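You operate a simulated robot arm through the tools that you are given. There is no shell and no other tool.

The job below is to be done with a simulated robot arm. You get a single attempt, and the scene is never put back.

JOB
The screen at seat 37 droops: tighten it so that it holds 10 degrees.
Fine: raise the screen to the top to get at the tilt screw, screw it tight, set the tilt, then lower the screen to its stop.

Only the result counts: the job must be done as asked and must still hold three seconds after the hand-in. Knocking over, shifting, dropping, spilling or breaking anything else fails it.

ROBOT AND FRAMES
A 7-joint arm with a two-finger parallel gripper on a trunk, on a base that drives. Base frame: it is fixed to the floor where the robot stands at the start and does not move with it; the origin is under the middle of the robot, x ahead of it, y to its left, z up; the surface under the hand at the start is at about z = 74. Lengths are in cm, angles in rad, forces in N, time in s.
With the tool pointing down near the work surface it reaches from about 38 to 74 cm from the robot's upright axis, wherever it stands. Its first joint turns from -2.496 to 2.496 rad. Places, roughly: brightness knob [90, 10, 90]; grab bar of the purple-band screen [100, 0, 100]; purple-band screen [100, 0, 100]; purple-band screen power key [100, -20, 90]; screen vent slide [90, -10, 120]; source slide [90, 10, 90]; spring screw of the purple-band screen [100, 40, 110]; tilt screw [90, -10, 80]. Payload 3 kg.
Tool frame: the origin (TCP) lies between the finger pads and is the grasp point; the fingertips stand 3 cm ahead of it; z points along the fingers, y is the line along which they close. The gripper opens to 11 cm. The fingers are 2 cm wide and 1 cm thick; the gripper's body (4.8 by 11.2 cm) begins 5.5 cm behind the TCP.
Orientation is told as [roll, pitch, yaw] about the base's x, y, z axes, in that order, counted from this pose: with the fingers straight down and closing along the base's y, the tool's x points along the base's -x, its y along +y and its z along -z.

CONTROLS
- The arm moves only by the tool nudge_tool. Its argument "deltas" is a list of rows, each a list of 7 numbers: the turn, a rotation vector about the base's x, y, z in rad, then the shift along the base's x, y, z in m, then the gripper command, from -1 (shut) to 1 (fully open), values between in proportion. In form: [[wx, wy, wz, dx, dy, dz, gripper], ...]. A call has 1 to 20 rows; each row is the pose to reach, as a shift and turn from the pose commanded when the call began. Rows are played at 5 a second. More than 5 cm and 0.15 rad between two rows, or a gripper value outside its range, and nothing of the call is played. Where a pose cannot be reached the arm comes as near as it can. A force on the tool above 70 N (or 10 N above the force at the start of the call, whichever is more), or a blocked arm, ends the call early, and 0.2 s more pass. Each finger travels about 10.8 cm/s and halts on what it meets, pressing with about 45 N; the grip force reading is that of the motor and also rises with nothing between the fingers. The clock runs only during rows and for 0.2 s after the last one: add rows that repeat a pose to give the fingers time. It gives the time, the measured TCP pose, the force on the tool (base axes), the opening and the grip force at its end, in the units of the frame above (readings bear some noise), with the torque about the TCP (base axes, N m) and any sound that the robot's microphone picked up.
- Cameras (640 x 400 px; columns grow to the right, rows downward): "scene" is now at [16.26, -1.4, 155.97]; the picture's right is [-0.15, -0.99, -0.00], its down [-0.67, 0.10, -0.74] and it looks along [0.73, -0.11, -0.68] (base axes); focal length 252 px, centre (320, 200). "wrist" rides on the gripper at [7.2, 1.7, -10.3] in the tool frame; the picture's right is [-0.23, 0.97, 0.00], its down [-0.76, -0.18, -0.62] and it looks along [-0.61, -0.14, 0.78] (tool axes); focal length 222 px, centre (320, 200). There is no depth. A picture from a camera that has moved, and an enlarged one, comes with that camera's place and axes in the base frame and with its lens.
- grab_frame(camera): a new picture of that camera. It takes no simulated time.
- move_column(by): slides the trunk up (or, below 0, down) by that many cm; the arm and the scene camera ride with it, the base frame stays. It gives what a move gives, with no picture.
- base_move(legs): drives the robot by 1 to 6 legs, each [ahead, left, turn to the left] in cm, cm and rad, along the robot's own axes; the way and the turn of a leg run together, so that a leg with both is an arc; at most 150 cm and 3.142 rad a leg. The arm and the cameras ride along, it lands a little off, and it stops where it bumps. It gives what a move gives.
- aim_head(pan, tilt): turns the head with the scene camera to pan (to the left, within 1.501 rad either way) and tilt (down, from -0.506 to 1.204), counted from straight ahead of the robot. It gives what a move gives.
- zoom(camera, box): a new picture of the part [left, top, right, bottom] of that camera's present view, enlarged. It takes no simulated time.
- sign_off(): hands the job in; it is judged then, once.

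Places have to be worked out from the pictures, the camera data and where the tool is seen. Open the gripper and draw the arm clear of the work before you hand the job in, unless the task says otherwise.

The tools are called after "Request:" as name(argument=value, ...) on one line, values as JSON. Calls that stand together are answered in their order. nudge_tool: Moves the arm, as the interface text tells. Its arguments: {"type":"object","properties":{"deltas":{"type":"array"}},"required":["deltas"]} The other tools are called the same way: move_column (by) slides the trunk up or down; base_move (legs) drives the base; aim_head (pan, tilt) turns the head that bears the scene camera; grab_frame (camera) takes a picture; zoom (camera, box) takes an enlarged picture of a part of a camera's view; sign_off () hands the job in.

At the start:

```text
time_s: 0.0
tcp_pos: [71.9, -24.77, 113.62]
tool_rot: [0.001, 0.0, 0.0]
force: [0.1, 0.1, 0.0]
ft_torque: [-0.06, 0.0, 0.02]
gripper_width: 11.01
gripper_force: 0.0
trunk travel left (down, up): [-67.4, 21.6]
robot x, y, heading: [0.15, -0.25, 0.0]
head pan, tilt: [-0.154, 0.742]
```

scene: 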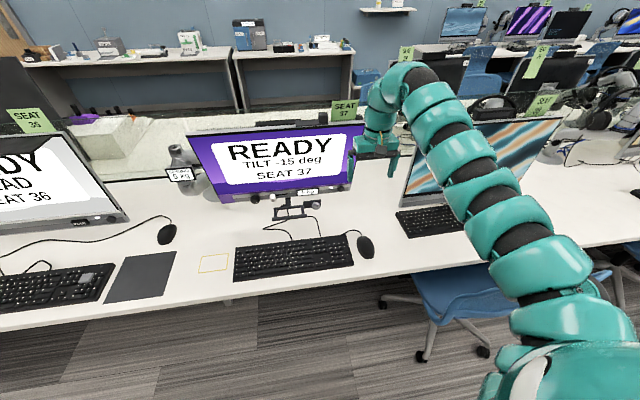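
wrist: 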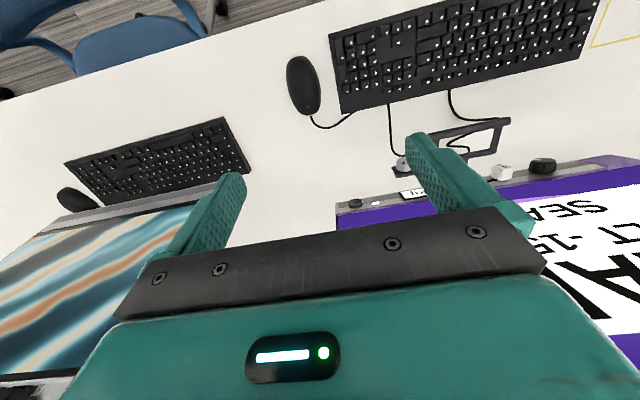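

I start by looking closely at the seat 37 screen, which shows "TILT -15 deg"; I zoom into the screen and its lower edge.

Request:
zoom(camera="scene", box=[160, 100, 420, 262])

Request:
zoom(camera="scene", box=[230, 170, 370, 258])

Request:
zoom(camera="wrist", box=[320, 80, 640, 280])

```text
2.46 times, centred on (290, 181) of scene
camera zoom: at [16.26, -1.4, 155.97], right [-0.15, -0.99, 0.0], down [-0.67, 0.1, -0.74], along [0.73, -0.11, -0.68], focal length 621 px, centre (394, 247)
```

zoom: 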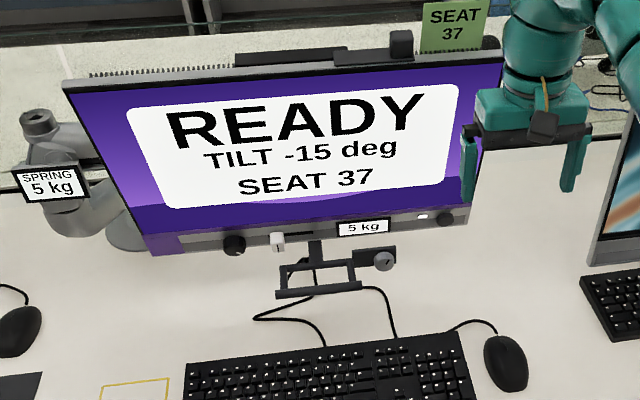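

```text
4.55 times, centred on (300, 214) of scene
camera zoom: at [16.26, -1.4, 155.97], right [-0.15, -0.99, 0.0], down [-0.67, 0.1, -0.74], along [0.73, -0.11, -0.68], focal length 1147 px, centre (411, 136)
```

zoom: 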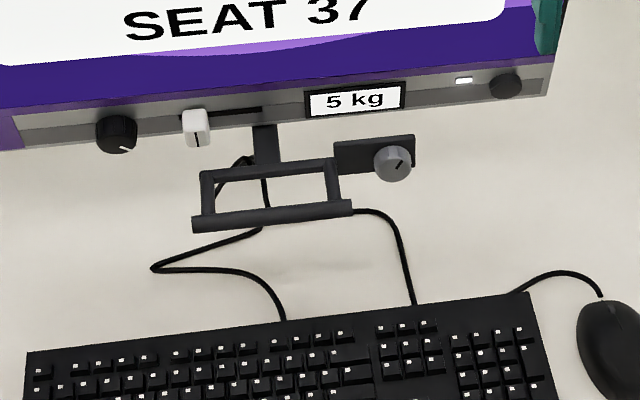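

```text
2.00 times, centred on (480, 180) of wrist
camera zoom: at [64.58, -23.11, 123.98], right [0.23, 0.97, 0.0], down [0.76, -0.18, 0.62], along [0.61, -0.14, -0.78], focal length 444 px, centre (0, 240)
```

zoom: 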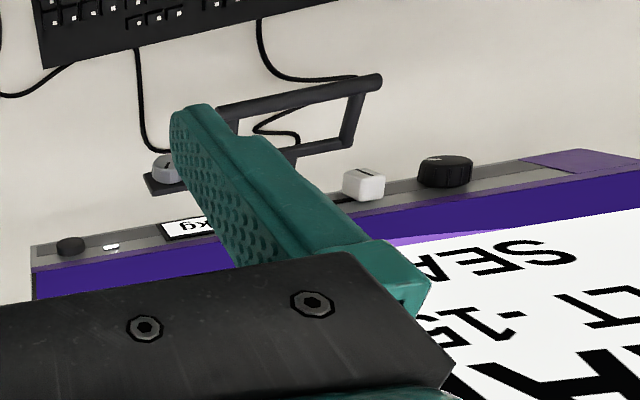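

From the two pictures I place the tilt screw near [91, -11, 83] and the grab bar at about x 87, y -6.6 to 7.5, z 82. I'll pull the hand back, pitch it 45° and lower it in front of the screen so the wrist camera sees the screw and bar level-on.

Request:
nudge_tool(deltas=[[0, -0.13, 0, -0.02, 0.01, 0, 1], [0, -0.26, 0, -0.05, 0.02, -0.01, 1], [0, -0.39, 0, -0.08, 0.03, -0.03, 1], [0, -0.52, 0, -0.11, 0.04, -0.06, 1], [0, -0.65, 0, -0.12, 0.05, -0.1, 1], [0, -0.785, 0, -0.12, 0.06, -0.14, 1], [0, -0.785, 0, -0.12, 0.07, -0.18, 1], [0, -0.785, 0, -0.12, 0.08, -0.22, 1], [0, -0.785, 0, -0.12, 0.08, -0.25, 1]])

Request:
grab_frame(camera="wrist")

Request:
grab_frame(camera="scene")

```text
time_s: 2.2
tcp_pos: [69.52, -22.39, 113.19]
tool_rot: [0.013, -1.182, -0.099]
force: [0.8, -0.1, -0.6]
ft_torque: [-0.02, 0.01, 0.01]
gripper_width: 10.99
gripper_force: 0.0
out of reach, approached as far as the arm can: row 1, 2, 3, 4, 5, 6, 7, 8, 9
trunk travel left (down, up): [-67.4, 21.6]
robot x, y, heading: [-0.06, 0.39, -0.0]
head pan, tilt: [-0.154, 0.742]
stopped in row 9: the arm was blocked; the commanded pose is now the measured one
```

```text
taken
camera wrist: at [57.28, -19.8, 110.48], right [0.17, 0.96, 0.22], down [-0.3, -0.16, 0.94], along [0.94, -0.22, 0.26], focal length 222 px, centre (320, 200)
```

wrist: 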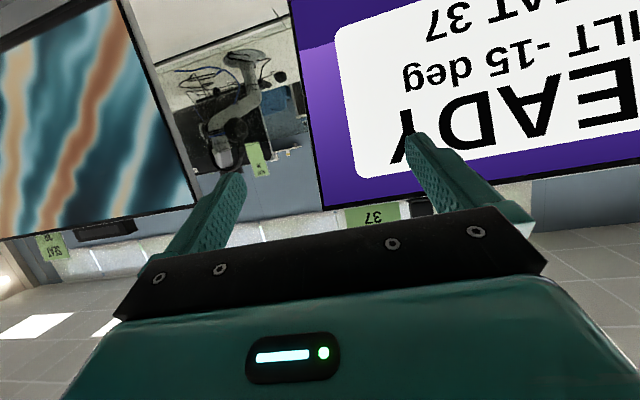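

```text
taken
camera scene: at [16.3, -1.53, 155.97], right [-0.15, -0.99, 0.0], down [-0.67, 0.1, -0.74], along [0.73, -0.11, -0.68], focal length 252 px, centre (320, 200)
```

scene: 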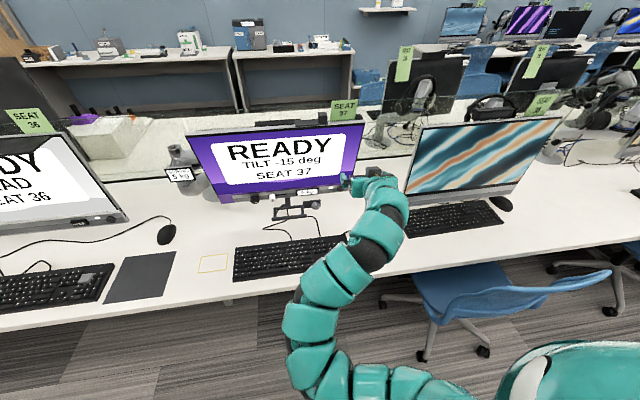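

The arm was blocked partway and the reach is poor at this trunk height; the screen still shows -15 and nothing was touched. I try a small retreat to see how the arm behaves from here.

Request:
nudge_tool(deltas=[[0, 0, 0, -0.02, 0, 0, 1], [0, 0, 0, -0.04, 0, 0, 1], [0, 0, 0, -0.06, 0, 0, 1], [0, 0, 0, -0.08, 0, 0, 1]])

Request:
grab_frame(camera="scene")

```text
time_s: 3.2
tcp_pos: [69.01, -22.47, 113.85]
tool_rot: [0.01, -1.182, -0.096]
force: [0.6, -0.7, -0.4]
ft_torque: [-0.01, -0.02, -0.01]
gripper_width: 11.0
gripper_force: 0.0
out of reach, approached as far as the arm can: row 1, 2, 3, 4
trunk travel left (down, up): [-67.4, 21.6]
robot x, y, heading: [0.27, -0.21, 0.002]
head pan, tilt: [-0.154, 0.742]
```

```text
taken
camera scene: at [16.25, -1.37, 155.98], right [-0.15, -0.99, 0.0], down [-0.67, 0.1, -0.74], along [0.73, -0.11, -0.68], focal length 252 px, centre (320, 200)
```

scene: 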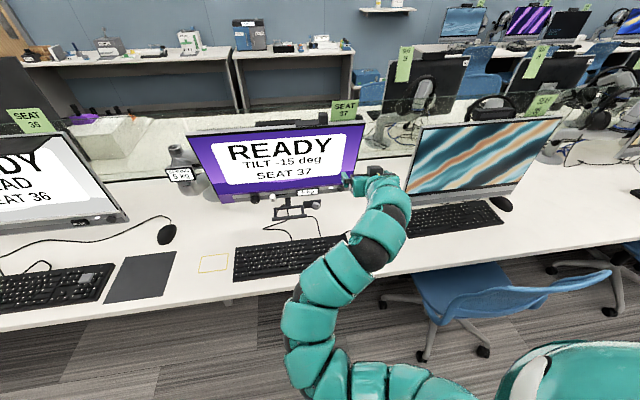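

The back move didn't progress, so a joint sits at its limit. I test rising and pitching back toward the starting attitude.

Request:
nudge_tool(deltas=[[0, 0.1, 0, 0, 0, 0.02, 1], [0, 0.2, 0, 0, 0, 0.04, 1], [0, 0.3, 0, 0, 0, 0.06, 1], [0, 0.4, 0, 0, 0, 0.08, 1]])

Request:
grab_frame(camera="scene")

```text
time_s: 4.2
tcp_pos: [68.87, -22.54, 121.77]
tool_rot: [-0.04, -0.781, -0.052]
force: [0.0, 0.0, 0.1]
ft_torque: [0.01, -0.03, -0.02]
gripper_width: 11.02
gripper_force: 0.1
trunk travel left (down, up): [-67.4, 21.6]
robot x, y, heading: [-0.22, 0.07, 0.0]
head pan, tilt: [-0.154, 0.742]
```

```text
taken
camera scene: at [16.22, -1.41, 155.98], right [-0.15, -0.99, 0.0], down [-0.67, 0.1, -0.74], along [0.73, -0.11, -0.68], focal length 252 px, centre (320, 200)
```

scene: 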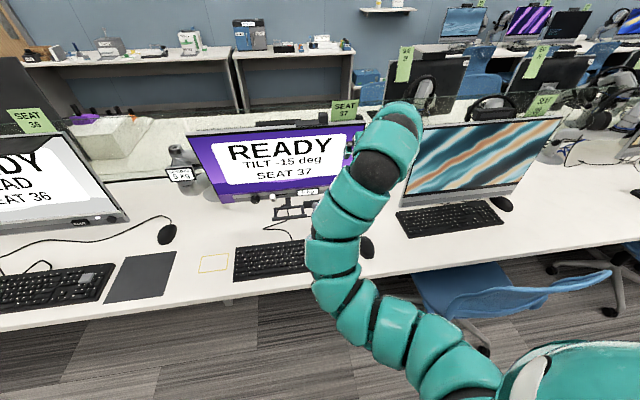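

That pose is reachable: pitch -0.78 at z 122. Now I lower the trunk in steps so the wrist camera comes down to bar height, and check with pictures.

Request:
move_column(by=-18)

Request:
grab_frame(camera="scene")

Request:
grab_frame(camera="wrist")

```text
time_s: 6.2
tcp_pos: [68.95, -22.45, 103.74]
tool_rot: [-0.042, -0.784, -0.053]
force: [0.4, -0.4, -0.1]
ft_torque: [-0.01, -0.02, 0.02]
gripper_width: 11.0
gripper_force: 0.1
trunk travel left (down, up): [-49.4, 39.6]
robot x, y, heading: [0.35, -0.39, 0.003]
head pan, tilt: [-0.154, 0.742]
```

```text
taken
camera scene: at [16.25, -1.39, 137.98], right [-0.15, -0.99, 0.0], down [-0.67, 0.1, -0.74], along [0.73, -0.11, -0.68], focal length 252 px, centre (320, 200)
```

scene: 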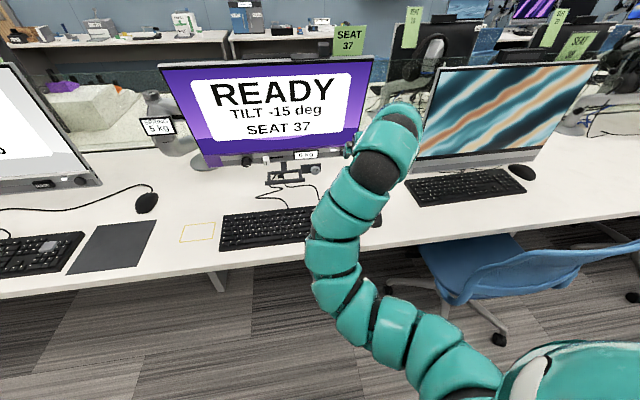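

```text
taken
camera wrist: at [56.56, -19.89, 106.01], right [0.24, 0.96, 0.13], down [0.09, -0.16, 0.98], along [0.97, -0.22, -0.12], focal length 222 px, centre (320, 200)
```

wrist: 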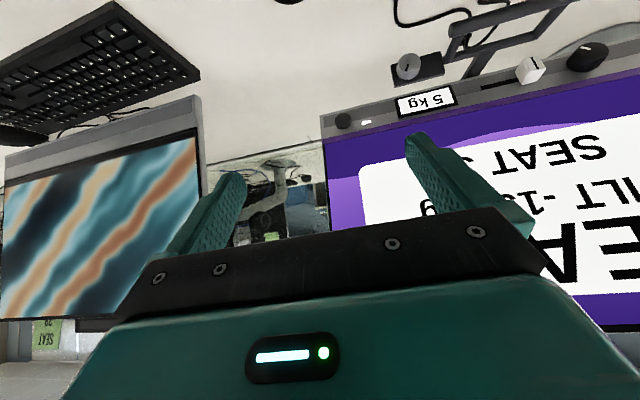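

The view is clear and the arm keeps its shape as the trunk lowers. I lower a further 18 cm, staying above the table (TCP about z 86).

Request:
move_column(by=-16)

Request:
grab_frame(camera="scene")

Request:
grab_frame(camera="wrist")

```text
time_s: 8.0
tcp_pos: [68.96, -22.48, 87.83]
tool_rot: [-0.04, -0.785, -0.053]
force: [-1.2, -0.5, 0.8]
ft_torque: [0.03, 0.01, -0.03]
gripper_width: 10.99
gripper_force: 0.2
trunk travel left (down, up): [-33.4, 55.6]
robot x, y, heading: [-0.02, -0.16, -0.003]
head pan, tilt: [-0.154, 0.742]
```

```text
taken
camera scene: at [16.25, -1.39, 121.98], right [-0.15, -0.99, 0.0], down [-0.67, 0.1, -0.74], along [0.73, -0.11, -0.68], focal length 252 px, centre (320, 200)
```

scene: 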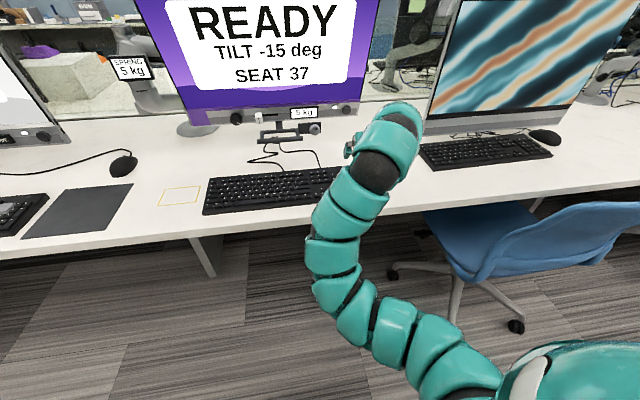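

```text
taken
camera wrist: at [56.56, -19.89, 90.01], right [0.24, 0.96, 0.13], down [0.09, -0.16, 0.98], along [0.97, -0.22, -0.12], focal length 222 px, centre (320, 200)
```

wrist: 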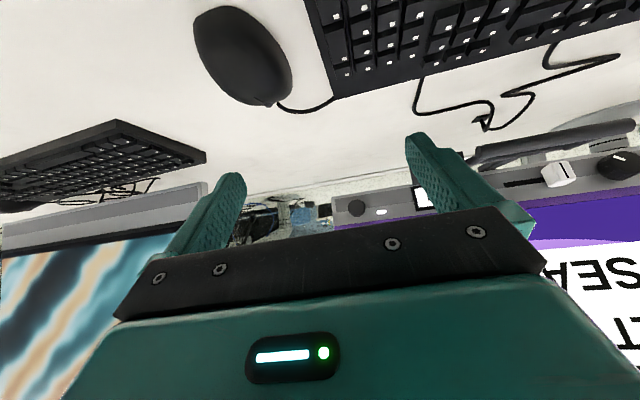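

The bar and screw sit behind the finger in the wrist view; I enlarge both views around the bar.

Request:
zoom(camera="scene", box=[190, 80, 380, 200])

Request:
zoom(camera="wrist", box=[400, 60, 640, 260])

```text
3.33 times, centred on (285, 140) of scene
camera zoom: at [16.25, -1.39, 121.98], right [-0.15, -0.99, 0.0], down [-0.67, 0.1, -0.74], along [0.73, -0.11, -0.68], focal length 841 px, centre (437, 400)
```

zoom: 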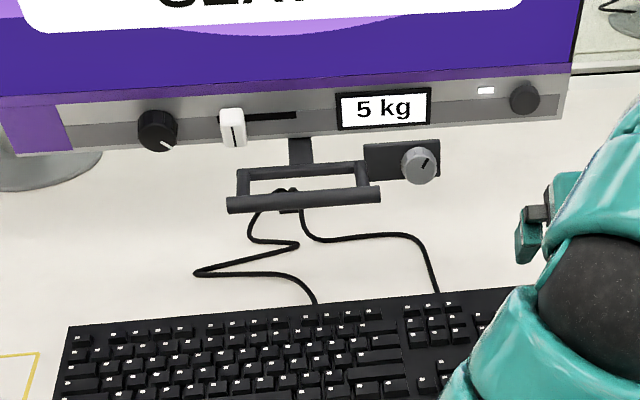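

```text
2.00 times, centred on (520, 160) of wrist
camera zoom: at [56.56, -19.89, 90.01], right [0.24, 0.96, 0.13], down [0.09, -0.16, 0.98], along [0.97, -0.22, -0.12], focal length 444 px, centre (-80, 280)
```

zoom: 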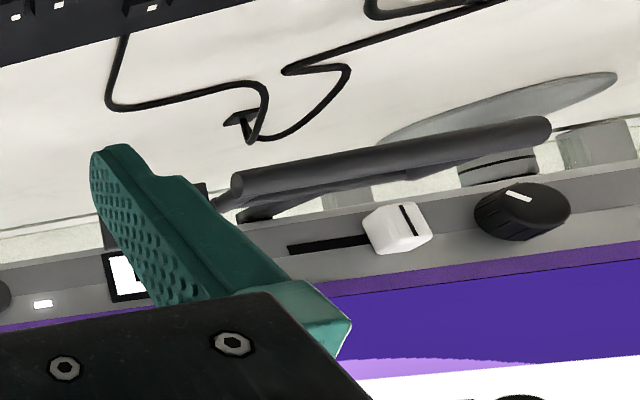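

The elbow hangs low in this pose (I judge around z 70–75, x 45–50), so driving forward like this would hit the table edge. I extend the arm forward a bit and raise the trunk to see the elbow straighten.

Request:
nudge_tool(deltas=[[0, 0, 0, 0.03, 0, 0.01, 1], [0, 0, 0, 0.06, 0, 0.02, 1], [0, 0, 0, 0.09, 0, 0.02, 1]])

Request:
grab_frame(camera="scene")

```text
time_s: 8.8
tcp_pos: [77.75, -22.54, 89.81]
tool_rot: [-0.039, -0.786, -0.053]
force: [-0.1, 0.4, 1.0]
ft_torque: [0.02, -0.02, 0.03]
gripper_width: 10.98
gripper_force: 0.1
trunk travel left (down, up): [-33.4, 55.6]
robot x, y, heading: [-0.16, 0.04, 0.001]
head pan, tilt: [-0.154, 0.742]
```

```text
taken
camera scene: at [16.25, -1.42, 121.97], right [-0.15, -0.99, 0.0], down [-0.67, 0.1, -0.74], along [0.73, -0.11, -0.68], focal length 252 px, centre (320, 200)
```

scene: 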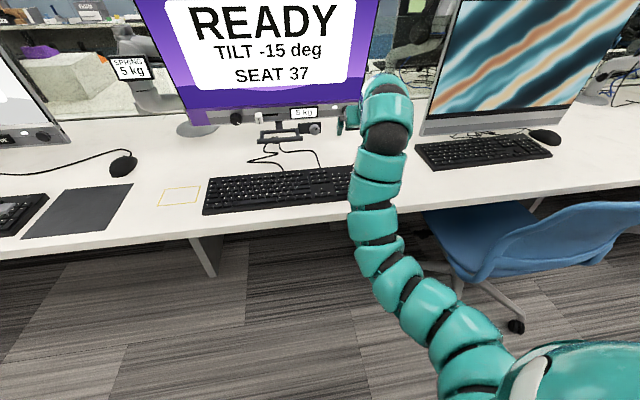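

The forearm now clears the table edge only barely. I raise the trunk 16 cm and bring the tool back down to about z 92 so the elbow ends up higher.

Request:
move_column(by=16)

Request:
nudge_tool(deltas=[[0, 0, 0, 0, 0, -0.03, 1], [0, 0, 0, 0, 0, -0.06, 1], [0, 0, 0, 0, 0, -0.09, 1], [0, 0, 0, 0, 0, -0.12, 1], [0, 0, 0, 0, 0, -0.14, 1]])

Request:
grab_frame(camera="scene")

```text
time_s: 10.7
tcp_pos: [77.79, -22.55, 105.76]
tool_rot: [-0.04, -0.784, -0.055]
force: [-0.2, 0.2, 0.5]
ft_torque: [-0.01, -0.01, 0.0]
gripper_width: 11.01
gripper_force: 0.1
trunk travel left (down, up): [-49.4, 39.6]
robot x, y, heading: [0.26, -0.05, 0.004]
head pan, tilt: [-0.154, 0.742]
```

```text
time_s: 11.9
tcp_pos: [77.67, -22.64, 91.82]
tool_rot: [-0.042, -0.786, -0.05]
force: [-0.1, -0.1, -1.1]
ft_torque: [0.0, 0.01, 0.01]
gripper_width: 11.03
gripper_force: 0.0
trunk travel left (down, up): [-49.4, 39.6]
robot x, y, heading: [-0.4, 0.2, 0.006]
head pan, tilt: [-0.154, 0.742]
```

```text
taken
camera scene: at [16.26, -1.4, 137.98], right [-0.15, -0.99, 0.0], down [-0.67, 0.1, -0.74], along [0.73, -0.11, -0.68], focal length 252 px, centre (320, 200)
```

scene: 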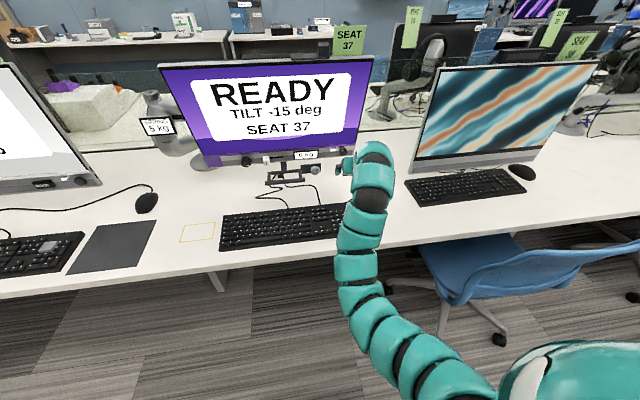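

The arm moves freely here with the elbow higher. I first remove the small roll/yaw error, then roll the hand 90° about its own axis so that the fingers close in the vertical plane, suited to the horizontal bar.

Request:
nudge_tool(deltas=[[0.03, 0, 0.08, 0, 0, 0, 0.2], [0.03, 0, 0.08, 0, 0, 0, -0.2]])

Request:
nudge_tool(deltas=[[0.1, 0, -0.1, 0, 0, 0, -0.2], [0.2, 0, -0.2, 0, 0, 0, -0.2], [0.3, 0, -0.3, 0, 0, 0, -0.2], [0.4, 0, -0.4, 0, 0, 0, -0.2], [0.5, 0, -0.5, 0, 0, 0, -0.2], [0.6, 0, -0.6, 0, 0, 0, -0.2], [0.7, 0, -0.7, 0, 0, 0, -0.2], [0.8, 0, -0.8, 0, 0, 0, -0.2], [0.9, 0, -0.9, 0, 0, 0, -0.2], [1.0, 0, -1.0, 0, 0, 0, -0.2], [1.1107, 0, -1.1107, 0, 0, 0, -0.2]])

Request:
grab_frame(camera="wrist")

Request:
grab_frame(camera="scene")

```text
time_s: 12.5
tcp_pos: [77.72, -22.59, 91.71]
tool_rot: [0.005, -0.783, -0.003]
force: [-0.5, 0.0, 0.1]
ft_torque: [0.02, 0.0, 0.02]
gripper_width: 4.42
gripper_force: 0.0
trunk travel left (down, up): [-49.4, 39.6]
robot x, y, heading: [0.16, 0.0, -0.0]
head pan, tilt: [-0.154, 0.742]
```

```text
refused: row 11 steps farther than a row can; nothing moved
```

```text
taken
camera wrist: at [65.14, -21.04, 94.1], right [0.16, 0.97, 0.16], down [0.1, -0.18, 0.98], along [0.98, -0.14, -0.13], focal length 222 px, centre (320, 200)
```

wrist: 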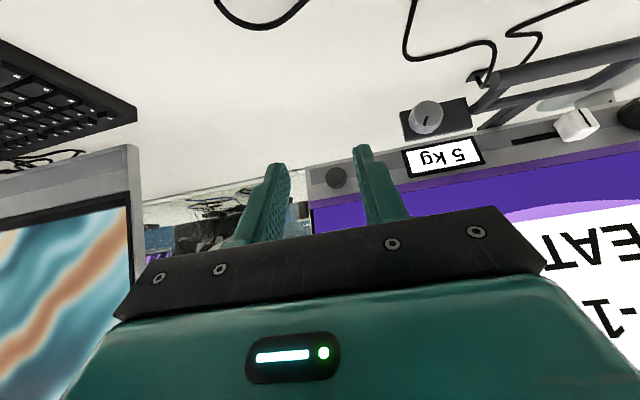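

```text
taken
camera scene: at [16.26, -1.4, 137.98], right [-0.15, -0.99, 0.0], down [-0.67, 0.1, -0.74], along [0.73, -0.11, -0.68], focal length 252 px, centre (320, 200)
```

scene: 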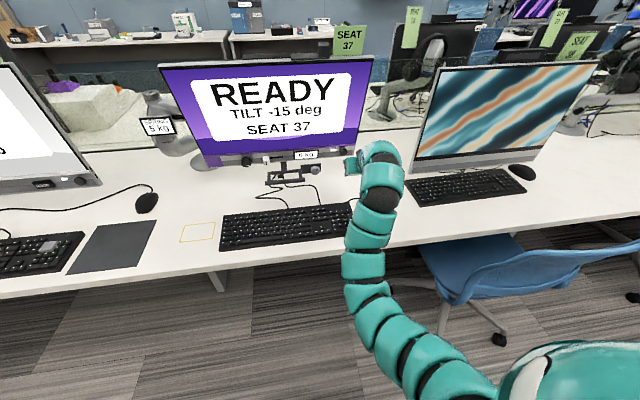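

Orientation is now clean at pitch -45°; the roll was refused for one oversized step. I zoom on the knob while this view is good, then redo the roll with equal steps.

Request:
zoom(camera="wrist", box=[380, 30, 640, 192])

Request:
nudge_tool(deltas=[[0.0926, 0, -0.0926, 0, 0, 0, -0.2], [0.1851, 0, -0.1851, 0, 0, 0, -0.2], [0.2777, 0, -0.2777, 0, 0, 0, -0.2], [0.3702, 0, -0.3702, 0, 0, 0, -0.2], [0.4628, 0, -0.4628, 0, 0, 0, -0.2], [0.5553, 0, -0.5553, 0, 0, 0, -0.2], [0.6479, 0, -0.6479, 0, 0, 0, -0.2], [0.7405, 0, -0.7405, 0, 0, 0, -0.2], [0.833, 0, -0.833, 0, 0, 0, -0.2], [0.9256, 0, -0.9256, 0, 0, 0, -0.2], [1.0181, 0, -1.0181, 0, 0, 0, -0.2], [1.1107, 0, -1.1107, 0, 0, 0, -0.2]])

Request:
grab_frame(camera="wrist")

Request:
grab_frame(camera="scene")

```text
2.46 times, centred on (510, 111) of wrist
camera zoom: at [65.14, -21.04, 94.1], right [0.16, 0.97, 0.16], down [0.1, -0.18, 0.98], along [0.98, -0.14, -0.13], focal length 547 px, centre (-148, 419)
```

zoom: 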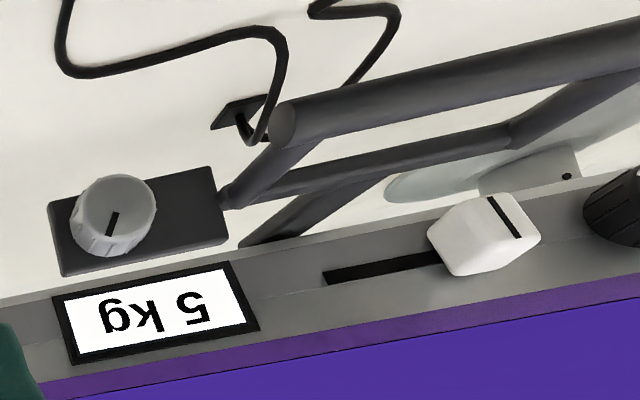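

```text
time_s: 15.1
tcp_pos: [77.73, -22.49, 91.86]
tool_rot: [0.788, 0.005, -1.571]
force: [0.2, 1.1, 0.5]
ft_torque: [-0.02, -0.03, 0.0]
gripper_width: 4.42
gripper_force: 0.0
trunk travel left (down, up): [-49.4, 39.6]
robot x, y, heading: [-0.13, -0.23, -0.003]
head pan, tilt: [-0.154, 0.742]
```

```text
taken
camera wrist: at [71.54, -15.42, 100.44], right [0.69, -0.23, 0.69], down [-0.57, -0.76, 0.31], along [0.45, -0.6, -0.66], focal length 222 px, centre (320, 200)
```

wrist: 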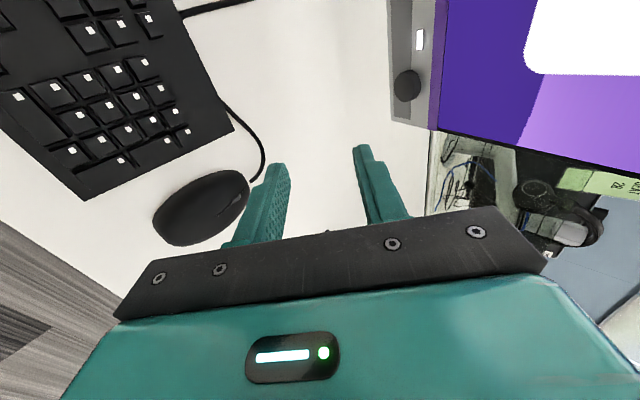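

```text
taken
camera scene: at [16.26, -1.39, 137.97], right [-0.15, -0.99, 0.0], down [-0.67, 0.1, -0.74], along [0.73, -0.11, -0.68], focal length 252 px, centre (320, 200)
```

scene: 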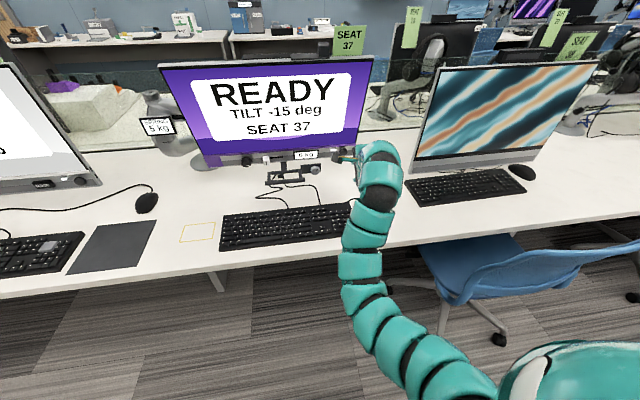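

The roll worked. I slide the hand left to y≈0.5 at x≈71, staying well in front of the screen, then drive the base forward 8 cm to gain reach.

Request:
nudge_tool(deltas=[[0, 0, 0, -0.03, 0.02, 0, -0.2], [0, 0, 0, -0.06, 0.05, 0, -0.2], [0, 0, 0, -0.07, 0.09, 0, -0.2], [0, 0, 0, -0.07, 0.13, 0, -0.2], [0, 0, 0, -0.07, 0.17, 0, -0.2], [0, 0, 0, -0.07, 0.21, 0, -0.2], [0, 0, 0, -0.07, 0.23, 0, -0.2]])

Request:
grab_frame(camera="scene")

Request:
grab_frame(camera="wrist")

```text
time_s: 16.7
tcp_pos: [70.76, 0.58, 91.95]
tool_rot: [0.786, 0.002, -1.571]
force: [-0.4, -0.2, 0.2]
ft_torque: [-0.01, 0.01, 0.02]
gripper_width: 4.42
gripper_force: 0.1
trunk travel left (down, up): [-49.4, 39.6]
robot x, y, heading: [0.24, -0.12, -0.003]
head pan, tilt: [-0.154, 0.742]
```

```text
taken
camera scene: at [16.26, -1.37, 137.97], right [-0.15, -0.99, 0.0], down [-0.67, 0.1, -0.74], along [0.73, -0.11, -0.68], focal length 252 px, centre (320, 200)
```

scene: 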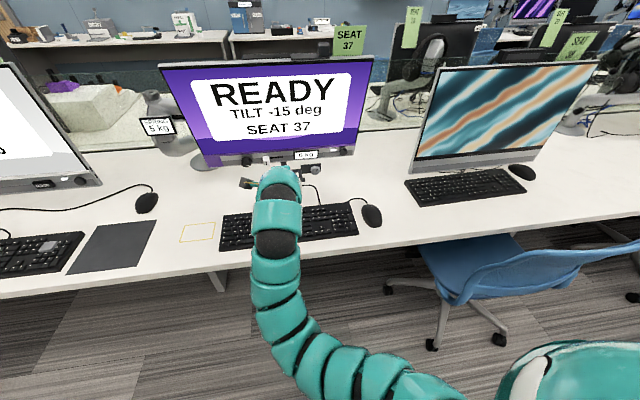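

```text
taken
camera wrist: at [64.46, 7.59, 100.54], right [0.69, -0.23, 0.69], down [-0.57, -0.76, 0.31], along [0.45, -0.6, -0.65], focal length 222 px, centre (320, 200)
```

wrist: 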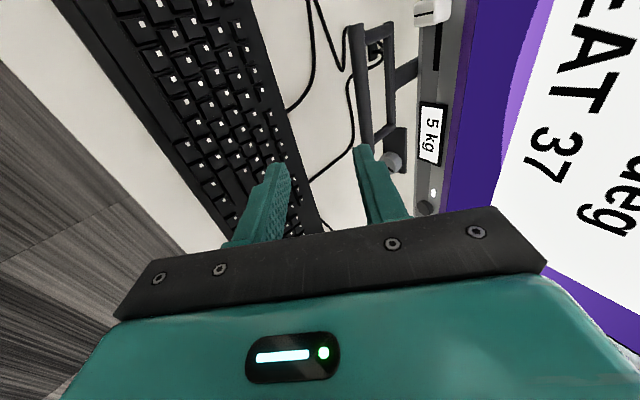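

The wrist camera now sees the U-shaped bar and the screw from above-left. I drive forward 8 cm and look again.

Request:
base_move(legs=[[8, 0, 0]])

Request:
grab_frame(camera="wrist")

Request:
grab_frame(camera="scene")

```text
time_s: 17.7
tcp_pos: [78.68, 0.5, 91.87]
tool_rot: [0.785, 0.002, -1.57]
force: [-0.1, -0.3, -0.4]
ft_torque: [-0.01, -0.02, 0.01]
gripper_width: 4.4
gripper_force: 0.0
trunk travel left (down, up): [-49.4, 39.6]
robot x, y, heading: [7.64, 0.48, 0.003]
head pan, tilt: [-0.154, 0.742]
```

```text
taken
camera wrist: at [72.45, 7.54, 100.46], right [0.69, -0.23, 0.69], down [-0.57, -0.76, 0.31], along [0.45, -0.6, -0.65], focal length 222 px, centre (320, 200)
```

wrist: 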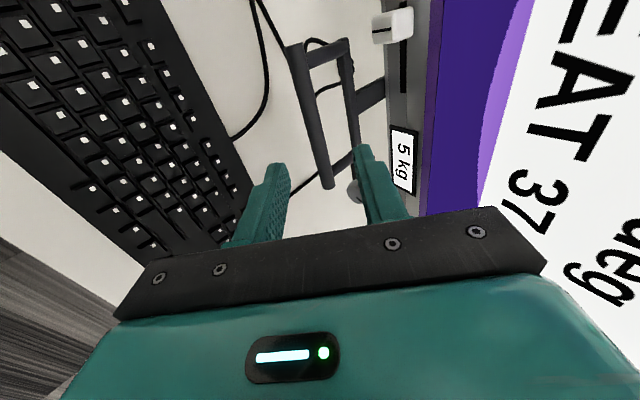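

```text
taken
camera scene: at [24.28, -1.39, 137.96], right [-0.15, -0.99, 0.0], down [-0.67, 0.1, -0.74], along [0.73, -0.11, -0.68], focal length 252 px, centre (320, 200)
```

scene: 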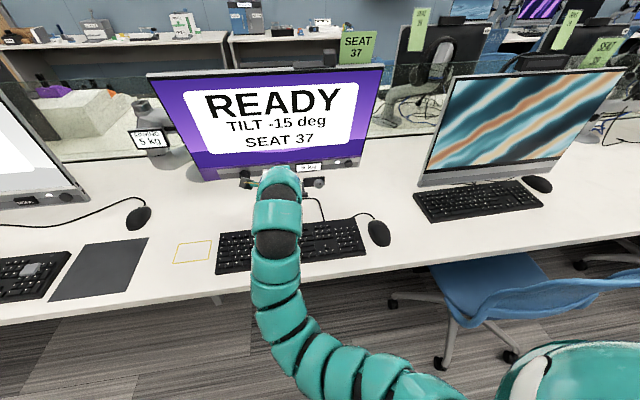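

Triangulating again with exact camera axes: bar's front rod at about [85.8, 0.3, 83.8], back rod at [92.5, 0, 83], screw cap at [90.1, -11.2, 84.4]. I advance along the tool axis to about 4 cm short of the front rod and check.

Request:
nudge_tool(deltas=[[0, 0, 0, 0.02, 0, -0.025, -0.2], [0, 0, 0, 0.041, 0, -0.051, -0.2], [0, 0, 0, 0.041, 0, -0.051, -0.2]])

Request:
grab_frame(camera="wrist")

Request:
zoom(camera="scene", box=[200, 130, 380, 250])

```text
time_s: 18.5
tcp_pos: [82.61, 0.41, 86.69]
tool_rot: [0.787, 0.004, -1.57]
force: [0.5, -0.3, -0.4]
ft_torque: [0.0, 0.01, 0.0]
gripper_width: 4.4
gripper_force: 0.0
trunk travel left (down, up): [-49.4, 39.6]
robot x, y, heading: [7.85, 0.02, -0.004]
head pan, tilt: [-0.154, 0.742]
```

```text
taken
camera wrist: at [76.36, 7.54, 95.35], right [0.69, -0.23, 0.69], down [-0.57, -0.76, 0.31], along [0.45, -0.6, -0.65], focal length 222 px, centre (320, 200)
```

wrist: 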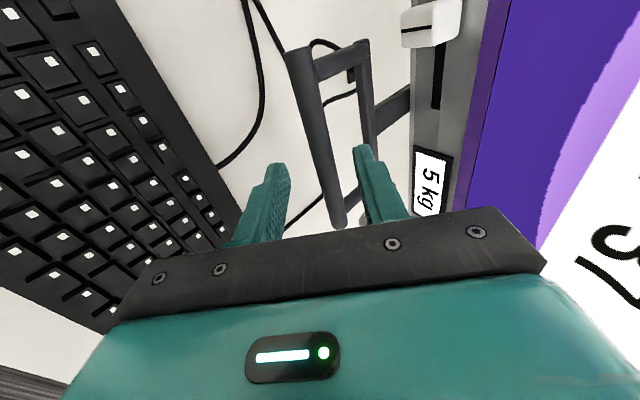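

```text
3.33 times, centred on (290, 190) of scene
camera zoom: at [24.18, -1.38, 137.98], right [-0.15, -0.99, 0.0], down [-0.67, 0.1, -0.74], along [0.73, -0.11, -0.68], focal length 841 px, centre (420, 233)
```

zoom: 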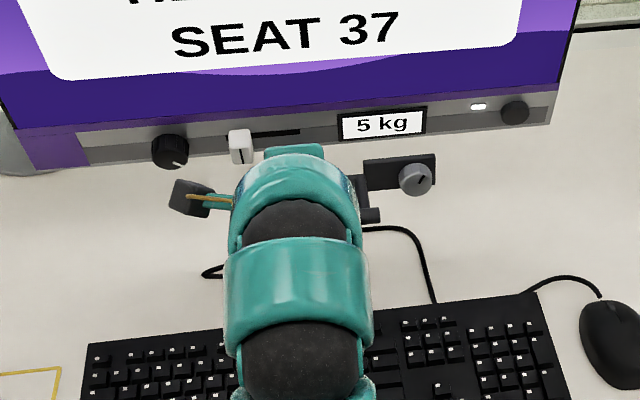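

The rod lies between the fingers right on the tool axis, about 4.3 cm ahead. I advance the rest and look before closing.

Request:
nudge_tool(deltas=[[0, 0, 0, 0.016, 0, -0.015, -0.2], [0, 0, 0, 0.03, 0, -0.028, -0.2], [0, 0, 0, 0.03, 0, -0.028, -0.2]])

Request:
grab_frame(camera="wrist")

Request:
grab_frame(camera="scene")

```text
time_s: 19.3
tcp_pos: [85.56, 0.51, 84.01]
tool_rot: [0.785, 0.004, -1.572]
force: [-0.2, 0.1, -0.9]
ft_torque: [0.0, 0.0, 0.05]
gripper_width: 4.39
gripper_force: 0.1
trunk travel left (down, up): [-49.4, 39.6]
robot x, y, heading: [7.71, 0.0, 0.007]
head pan, tilt: [-0.154, 0.742]
```

```text
taken
camera wrist: at [79.37, 7.51, 92.66], right [0.69, -0.23, 0.69], down [-0.57, -0.76, 0.31], along [0.45, -0.6, -0.65], focal length 222 px, centre (320, 200)
```

wrist: 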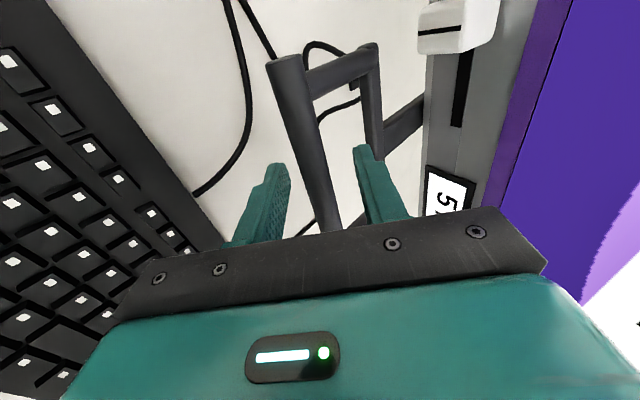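

```text
taken
camera scene: at [24.18, -1.39, 137.98], right [-0.15, -0.99, 0.0], down [-0.67, 0.1, -0.74], along [0.73, -0.11, -0.68], focal length 252 px, centre (320, 200)
```

scene: 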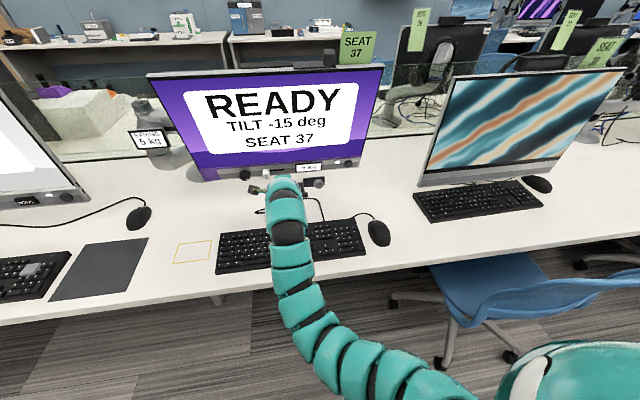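

The rod is centred between the fingers at the TCP. I close on it and check grip width and force.

Request:
nudge_tool(deltas=[[0, 0, 0, 0, 0, 0, -0.5], [0, 0, 0, 0, 0, 0, -0.8], [0, 0, 0, 0, 0, 0, -1], [0, 0, 0, 0, 0, 0, -1]])

Request:
grab_frame(camera="wrist")

Request:
zoom(camera="scene", box=[140, 60, 400, 222])

```text
time_s: 20.3
tcp_pos: [85.47, 0.46, 84.11]
tool_rot: [0.785, 0.001, -1.572]
force: [-4.1, -0.5, -3.6]
ft_torque: [-0.17, -0.02, -0.01]
gripper_width: 1.56
gripper_force: 44.6
trunk travel left (down, up): [-49.4, 39.6]
robot x, y, heading: [7.84, 0.21, 0.003]
head pan, tilt: [-0.154, 0.742]
```

```text
taken
camera wrist: at [79.34, 7.51, 92.64], right [0.69, -0.23, 0.69], down [-0.57, -0.76, 0.31], along [0.45, -0.6, -0.65], focal length 222 px, centre (320, 200)
```

wrist: 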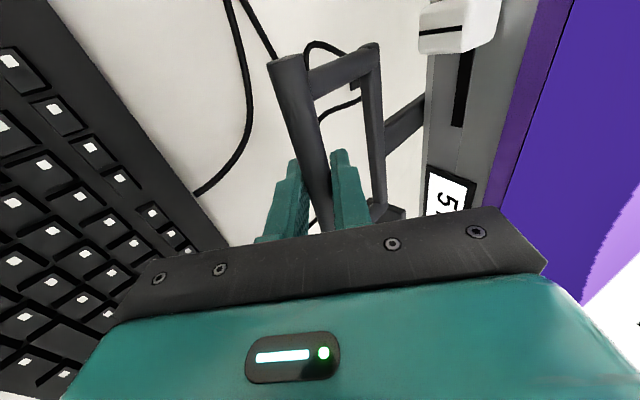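

```text
2.46 times, centred on (270, 141) of scene
camera zoom: at [24.17, -1.39, 137.97], right [-0.15, -0.99, 0.0], down [-0.67, 0.1, -0.74], along [0.73, -0.11, -0.68], focal length 621 px, centre (443, 345)
```

zoom: 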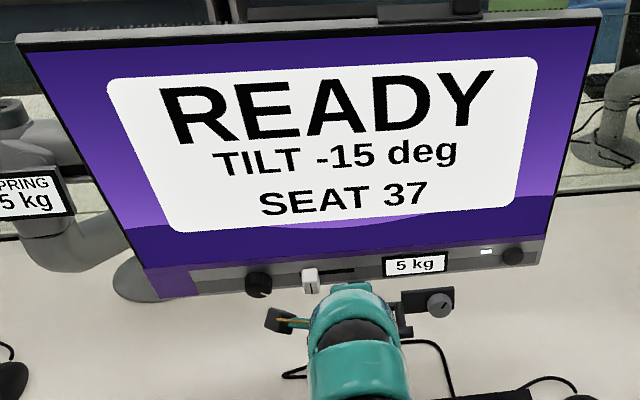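

The rod is held (width 1.56, 44.6 N). I lift 2 cm slowly and watch force and the tilt readout.

Request:
nudge_tool(deltas=[[0, 0, 0, 0, 0, 0.005, -1], [0, 0, 0, 0, 0, 0.01, -1], [0, 0, 0, 0, 0, 0.015, -1], [0, 0, 0, 0, 0, 0.02, -1], [0, 0, 0, 0, 0, 0.02, -1]])

Request:
zoom(camera="scene", box=[140, 60, 400, 222])

```text
time_s: 21.5
tcp_pos: [85.54, 0.35, 86.11]
tool_rot: [0.788, 0.004, -1.569]
force: [-19.7, -0.7, -1.5]
ft_torque: [-0.53, 0.12, -0.4]
gripper_width: 1.58
gripper_force: 44.8
trunk travel left (down, up): [-49.4, 39.6]
robot x, y, heading: [7.78, -0.08, -0.001]
head pan, tilt: [-0.154, 0.742]
```

```text
2.46 times, centred on (270, 141) of scene
camera zoom: at [23.98, -1.39, 138.01], right [-0.15, -0.99, 0.0], down [-0.67, 0.1, -0.74], along [0.73, -0.11, -0.67], focal length 621 px, centre (443, 345)
```

zoom: 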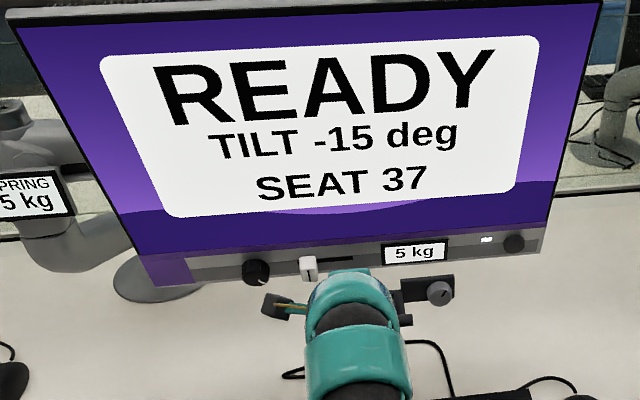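

Lifting works; the tilt stays at -15 and the screen pushes back in -x (about 20 N), so its path arcs toward the robot. I continue up while yielding in -x.

Request:
nudge_tool(deltas=[[0, 0, 0, -0.003, 0, 0.0, -1], [0, 0, 0, -0.005, 0, 0.0, -1], [0, 0, 0, -0.005, 0, 0.0, -1]])

```text
time_s: 22.3
tcp_pos: [85.58, 0.37, 85.88]
tool_rot: [0.786, 0.003, -1.572]
force: [42.5, 3.2, 6.3]
ft_torque: [0.61, -0.09, 0.74]
gripper_width: 1.57
gripper_force: 44.9
trunk travel left (down, up): [-49.4, 39.6]
robot x, y, heading: [7.74, 0.23, -0.002]
head pan, tilt: [-0.154, 0.742]
```

The path is stiff in x (about 120 N/cm), so the neutral x is only ~0.15 cm back. I correct by +0.35 cm and lift in small steps with readings.

Request:
nudge_tool(deltas=[[0, 0, 0, 0.002, 0, 0.0, -1], [0, 0, 0, 0.0035, 0, 0.0, -1], [0, 0, 0, 0.0035, 0, 0.005, -1], [0, 0, 0, 0.0033, 0, 0.01, -1], [0, 0, 0, 0.0033, 0, 0.015, -1], [0, 0, 0, 0.0033, 0, 0.015, -1]])

```text
time_s: 23.7
tcp_pos: [85.5, 0.51, 87.56]
tool_rot: [0.786, 0.002, -1.57]
force: [-2.3, -0.2, -3.6]
ft_torque: [-0.55, 0.06, -0.23]
gripper_width: 1.57
gripper_force: 45.3
trunk travel left (down, up): [-49.4, 39.6]
robot x, y, heading: [7.5, -0.05, -0.002]
head pan, tilt: [-0.154, 0.742]
```

Force is near zero at z 87.6. I lift another 3 cm straight up and watch the drift.

Request:
nudge_tool(deltas=[[0, 0, 0, 0, 0, 0.006, -1], [0, 0, 0, 0, 0, 0.012, -1], [0, 0, 0, 0, 0, 0.018, -1], [0, 0, 0, 0, 0, 0.024, -1], [0, 0, 0, 0, 0, 0.03, -1], [0, 0, 0, 0, 0, 0.03, -1]])

Request:
zoom(camera="scene", box=[140, 40, 400, 202])

```text
time_s: 25.1
tcp_pos: [85.54, 0.28, 90.73]
tool_rot: [0.788, 0.004, -1.57]
force: [-1.9, -1.5, -0.1]
ft_torque: [-0.49, -0.02, -0.14]
gripper_width: 1.57
gripper_force: 44.9
trunk travel left (down, up): [-49.4, 39.6]
robot x, y, heading: [7.93, 0.12, 0.003]
head pan, tilt: [-0.154, 0.742]
```

```text
2.46 times, centred on (270, 121) of scene
camera zoom: at [24.16, -1.4, 137.99], right [-0.15, -0.99, 0.0], down [-0.67, 0.1, -0.74], along [0.73, -0.11, -0.68], focal length 621 px, centre (443, 394)
```

zoom: 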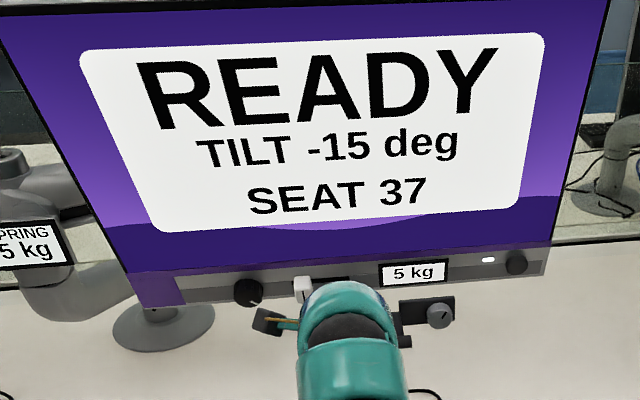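

Force stays near zero, so the screen travels essentially vertically. I keep lifting in gentle steps until the top stop shows up as force.

Request:
nudge_tool(deltas=[[0, 0, 0, 0, 0, 0.006, -1], [0, 0, 0, 0, 0, 0.012, -1], [0, 0, 0, 0, 0, 0.018, -1], [0, 0, 0, 0, 0, 0.024, -1], [0, 0, 0, 0, 0, 0.03, -1], [0, 0, 0, 0, 0, 0.036, -1], [0, 0, 0, 0, 0, 0.042, -1], [0, 0, 0, 0, 0, 0.048, -1], [0, 0, 0, 0, 0, 0.048, -1]])

```text
time_s: 26.6
tcp_pos: [85.59, 0.38, 92.98]
tool_rot: [0.755, -0.004, -1.571]
force: [14.4, 1.5, -16.0]
ft_torque: [0.3, -0.13, -0.19]
gripper_width: 1.57
gripper_force: 45.4
trunk travel left (down, up): [-49.4, 39.6]
robot x, y, heading: [7.84, -0.34, 0.002]
head pan, tilt: [-0.154, 0.742]
stopped in row 7: the force on the tool passed its limit at 78 N (the readings are from after the stop); the commanded pose is now the measured one
```

The lift stopped at z≈93 with a force spike: the top stop. I check the readout and the whole scene.

Request:
grab_frame(camera="scene")

Request:
grab_frame(camera="wrist")

Request:
zoom(camera="scene", box=[140, 20, 400, 182])

```text
taken
camera scene: at [24.54, -1.38, 137.97], right [-0.15, -0.99, 0.0], down [-0.67, 0.1, -0.74], along [0.73, -0.11, -0.68], focal length 252 px, centre (320, 200)
```

scene: 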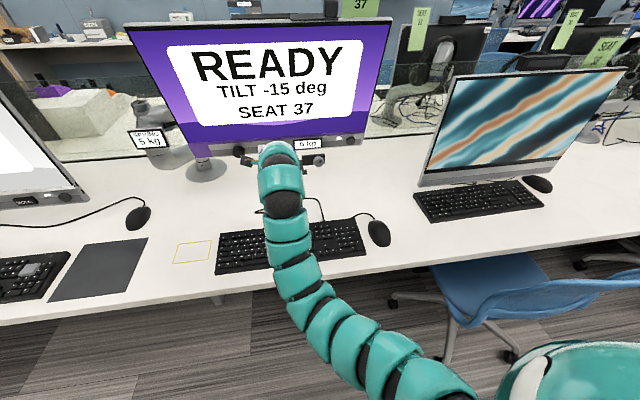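

```text
taken
camera wrist: at [79.58, 7.58, 101.78], right [0.71, -0.22, 0.67], down [-0.56, -0.76, 0.33], along [0.43, -0.61, -0.66], focal length 222 px, centre (320, 200)
```

wrist: 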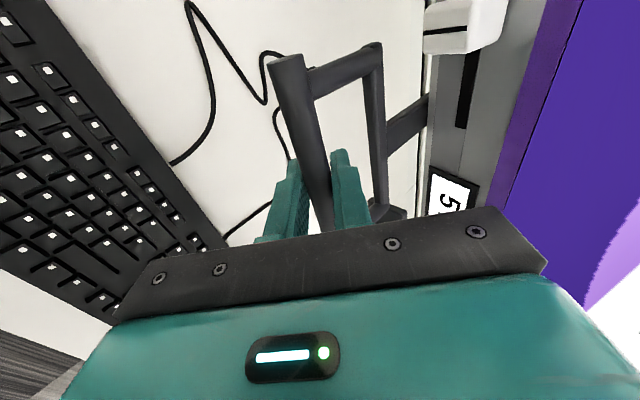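

```text
2.46 times, centred on (270, 101) of scene
camera zoom: at [24.54, -1.38, 137.97], right [-0.15, -0.99, 0.0], down [-0.67, 0.1, -0.74], along [0.73, -0.11, -0.68], focal length 621 px, centre (443, 444)
```

zoom: 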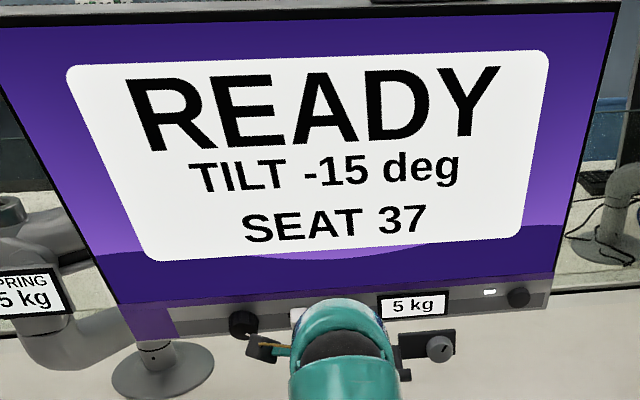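

The screen is up by about 9 cm and still reads -15. I open the fingers in place and see whether the spring holds it at the top.

Request:
nudge_tool(deltas=[[0, 0, 0, 0, 0, 0, -0.5], [0, 0, 0, 0, 0, 0, -0.2], [0, 0, 0, 0, 0, 0, -0.2], [0, 0, 0, 0, 0, 0, -0.2], [0, 0, 0, 0, 0, 0, -0.2]])

Request:
grab_frame(camera="wrist")

Request:
zoom(camera="scene", box=[140, 20, 400, 182])

```text
time_s: 27.9
tcp_pos: [85.34, 0.52, 93.45]
tool_rot: [0.764, -0.004, -1.569]
force: [-0.2, -0.2, 0.0]
ft_torque: [0.01, 0.02, 0.0]
gripper_width: 4.43
gripper_force: 0.0
trunk travel left (down, up): [-49.4, 39.6]
robot x, y, heading: [7.9, 0.15, 0.001]
head pan, tilt: [-0.154, 0.742]
```

```text
taken
camera wrist: at [79.27, 7.61, 102.15], right [0.7, -0.22, 0.67], down [-0.56, -0.76, 0.33], along [0.44, -0.61, -0.66], focal length 222 px, centre (320, 200)
```

wrist: 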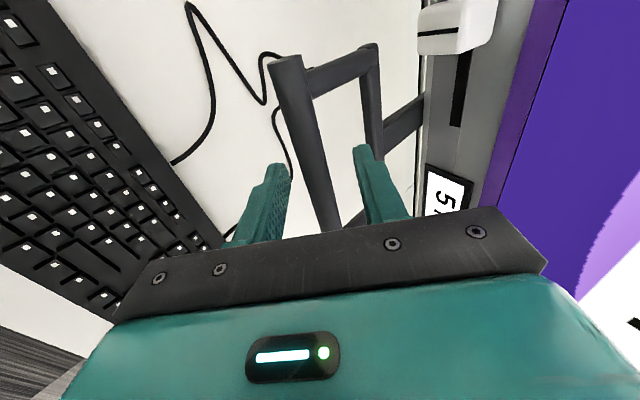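

```text
2.46 times, centred on (270, 101) of scene
camera zoom: at [24.15, -1.39, 137.98], right [-0.15, -0.99, 0.0], down [-0.67, 0.1, -0.74], along [0.73, -0.11, -0.68], focal length 621 px, centre (443, 444)
```

zoom: 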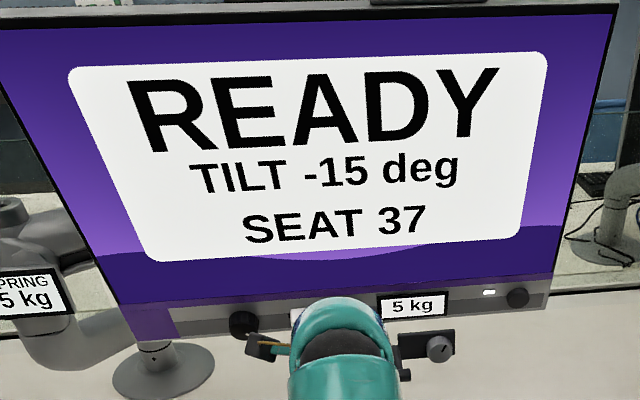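

The screen stays up by itself. I back the open fingers off along the tool axis, then move right to look at the screw head-on.

Request:
nudge_tool(deltas=[[0, 0, 0, -0.0145, 0, 0.0138, -0.2], [0, 0, 0, -0.029, 0, 0.0276, -0.2], [0, 0, 0, -0.05, 0, 0.048, -0.2], [0, 0, 0, -0.08, 0, 0.06, 0.2], [0, 0, 0, -0.11, 0, 0.06, 0.2], [0, 0, 0, -0.14, 0, 0.06, 0.2]])

Request:
grab_frame(camera="wrist")

Request:
zoom(camera="scene", box=[200, 90, 360, 190])

```text
time_s: 29.2
tcp_pos: [71.33, 0.33, 99.44]
tool_rot: [0.762, -0.003, -1.57]
force: [0.6, -0.5, -0.3]
ft_torque: [-0.02, -0.02, -0.04]
gripper_width: 6.57
gripper_force: 0.1
trunk travel left (down, up): [-49.4, 39.6]
robot x, y, heading: [8.03, 0.2, -0.002]
head pan, tilt: [-0.154, 0.742]
```

```text
taken
camera wrist: at [65.2, 7.45, 108.13], right [0.7, -0.23, 0.67], down [-0.56, -0.76, 0.33], along [0.44, -0.61, -0.66], focal length 222 px, centre (320, 200)
```

wrist: 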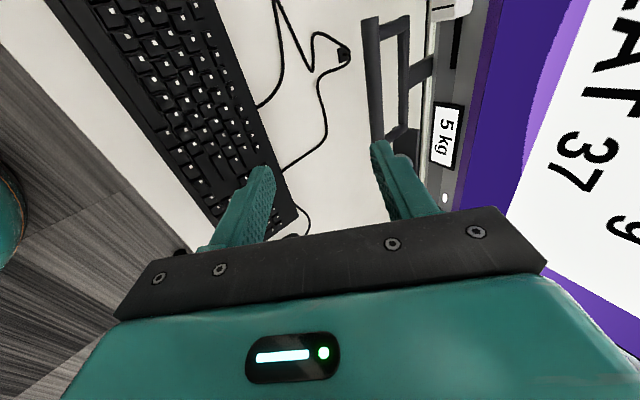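

```text
4.00 times, centred on (280, 140) of scene
camera zoom: at [24.12, -1.39, 137.98], right [-0.15, -0.99, 0.0], down [-0.67, 0.1, -0.74], along [0.73, -0.11, -0.68], focal length 1009 px, centre (480, 440)
```

zoom: 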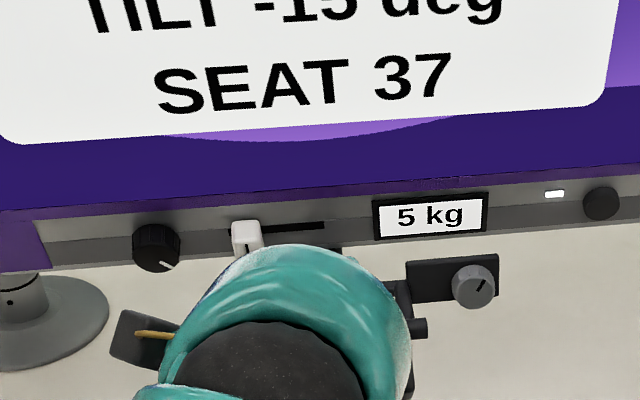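

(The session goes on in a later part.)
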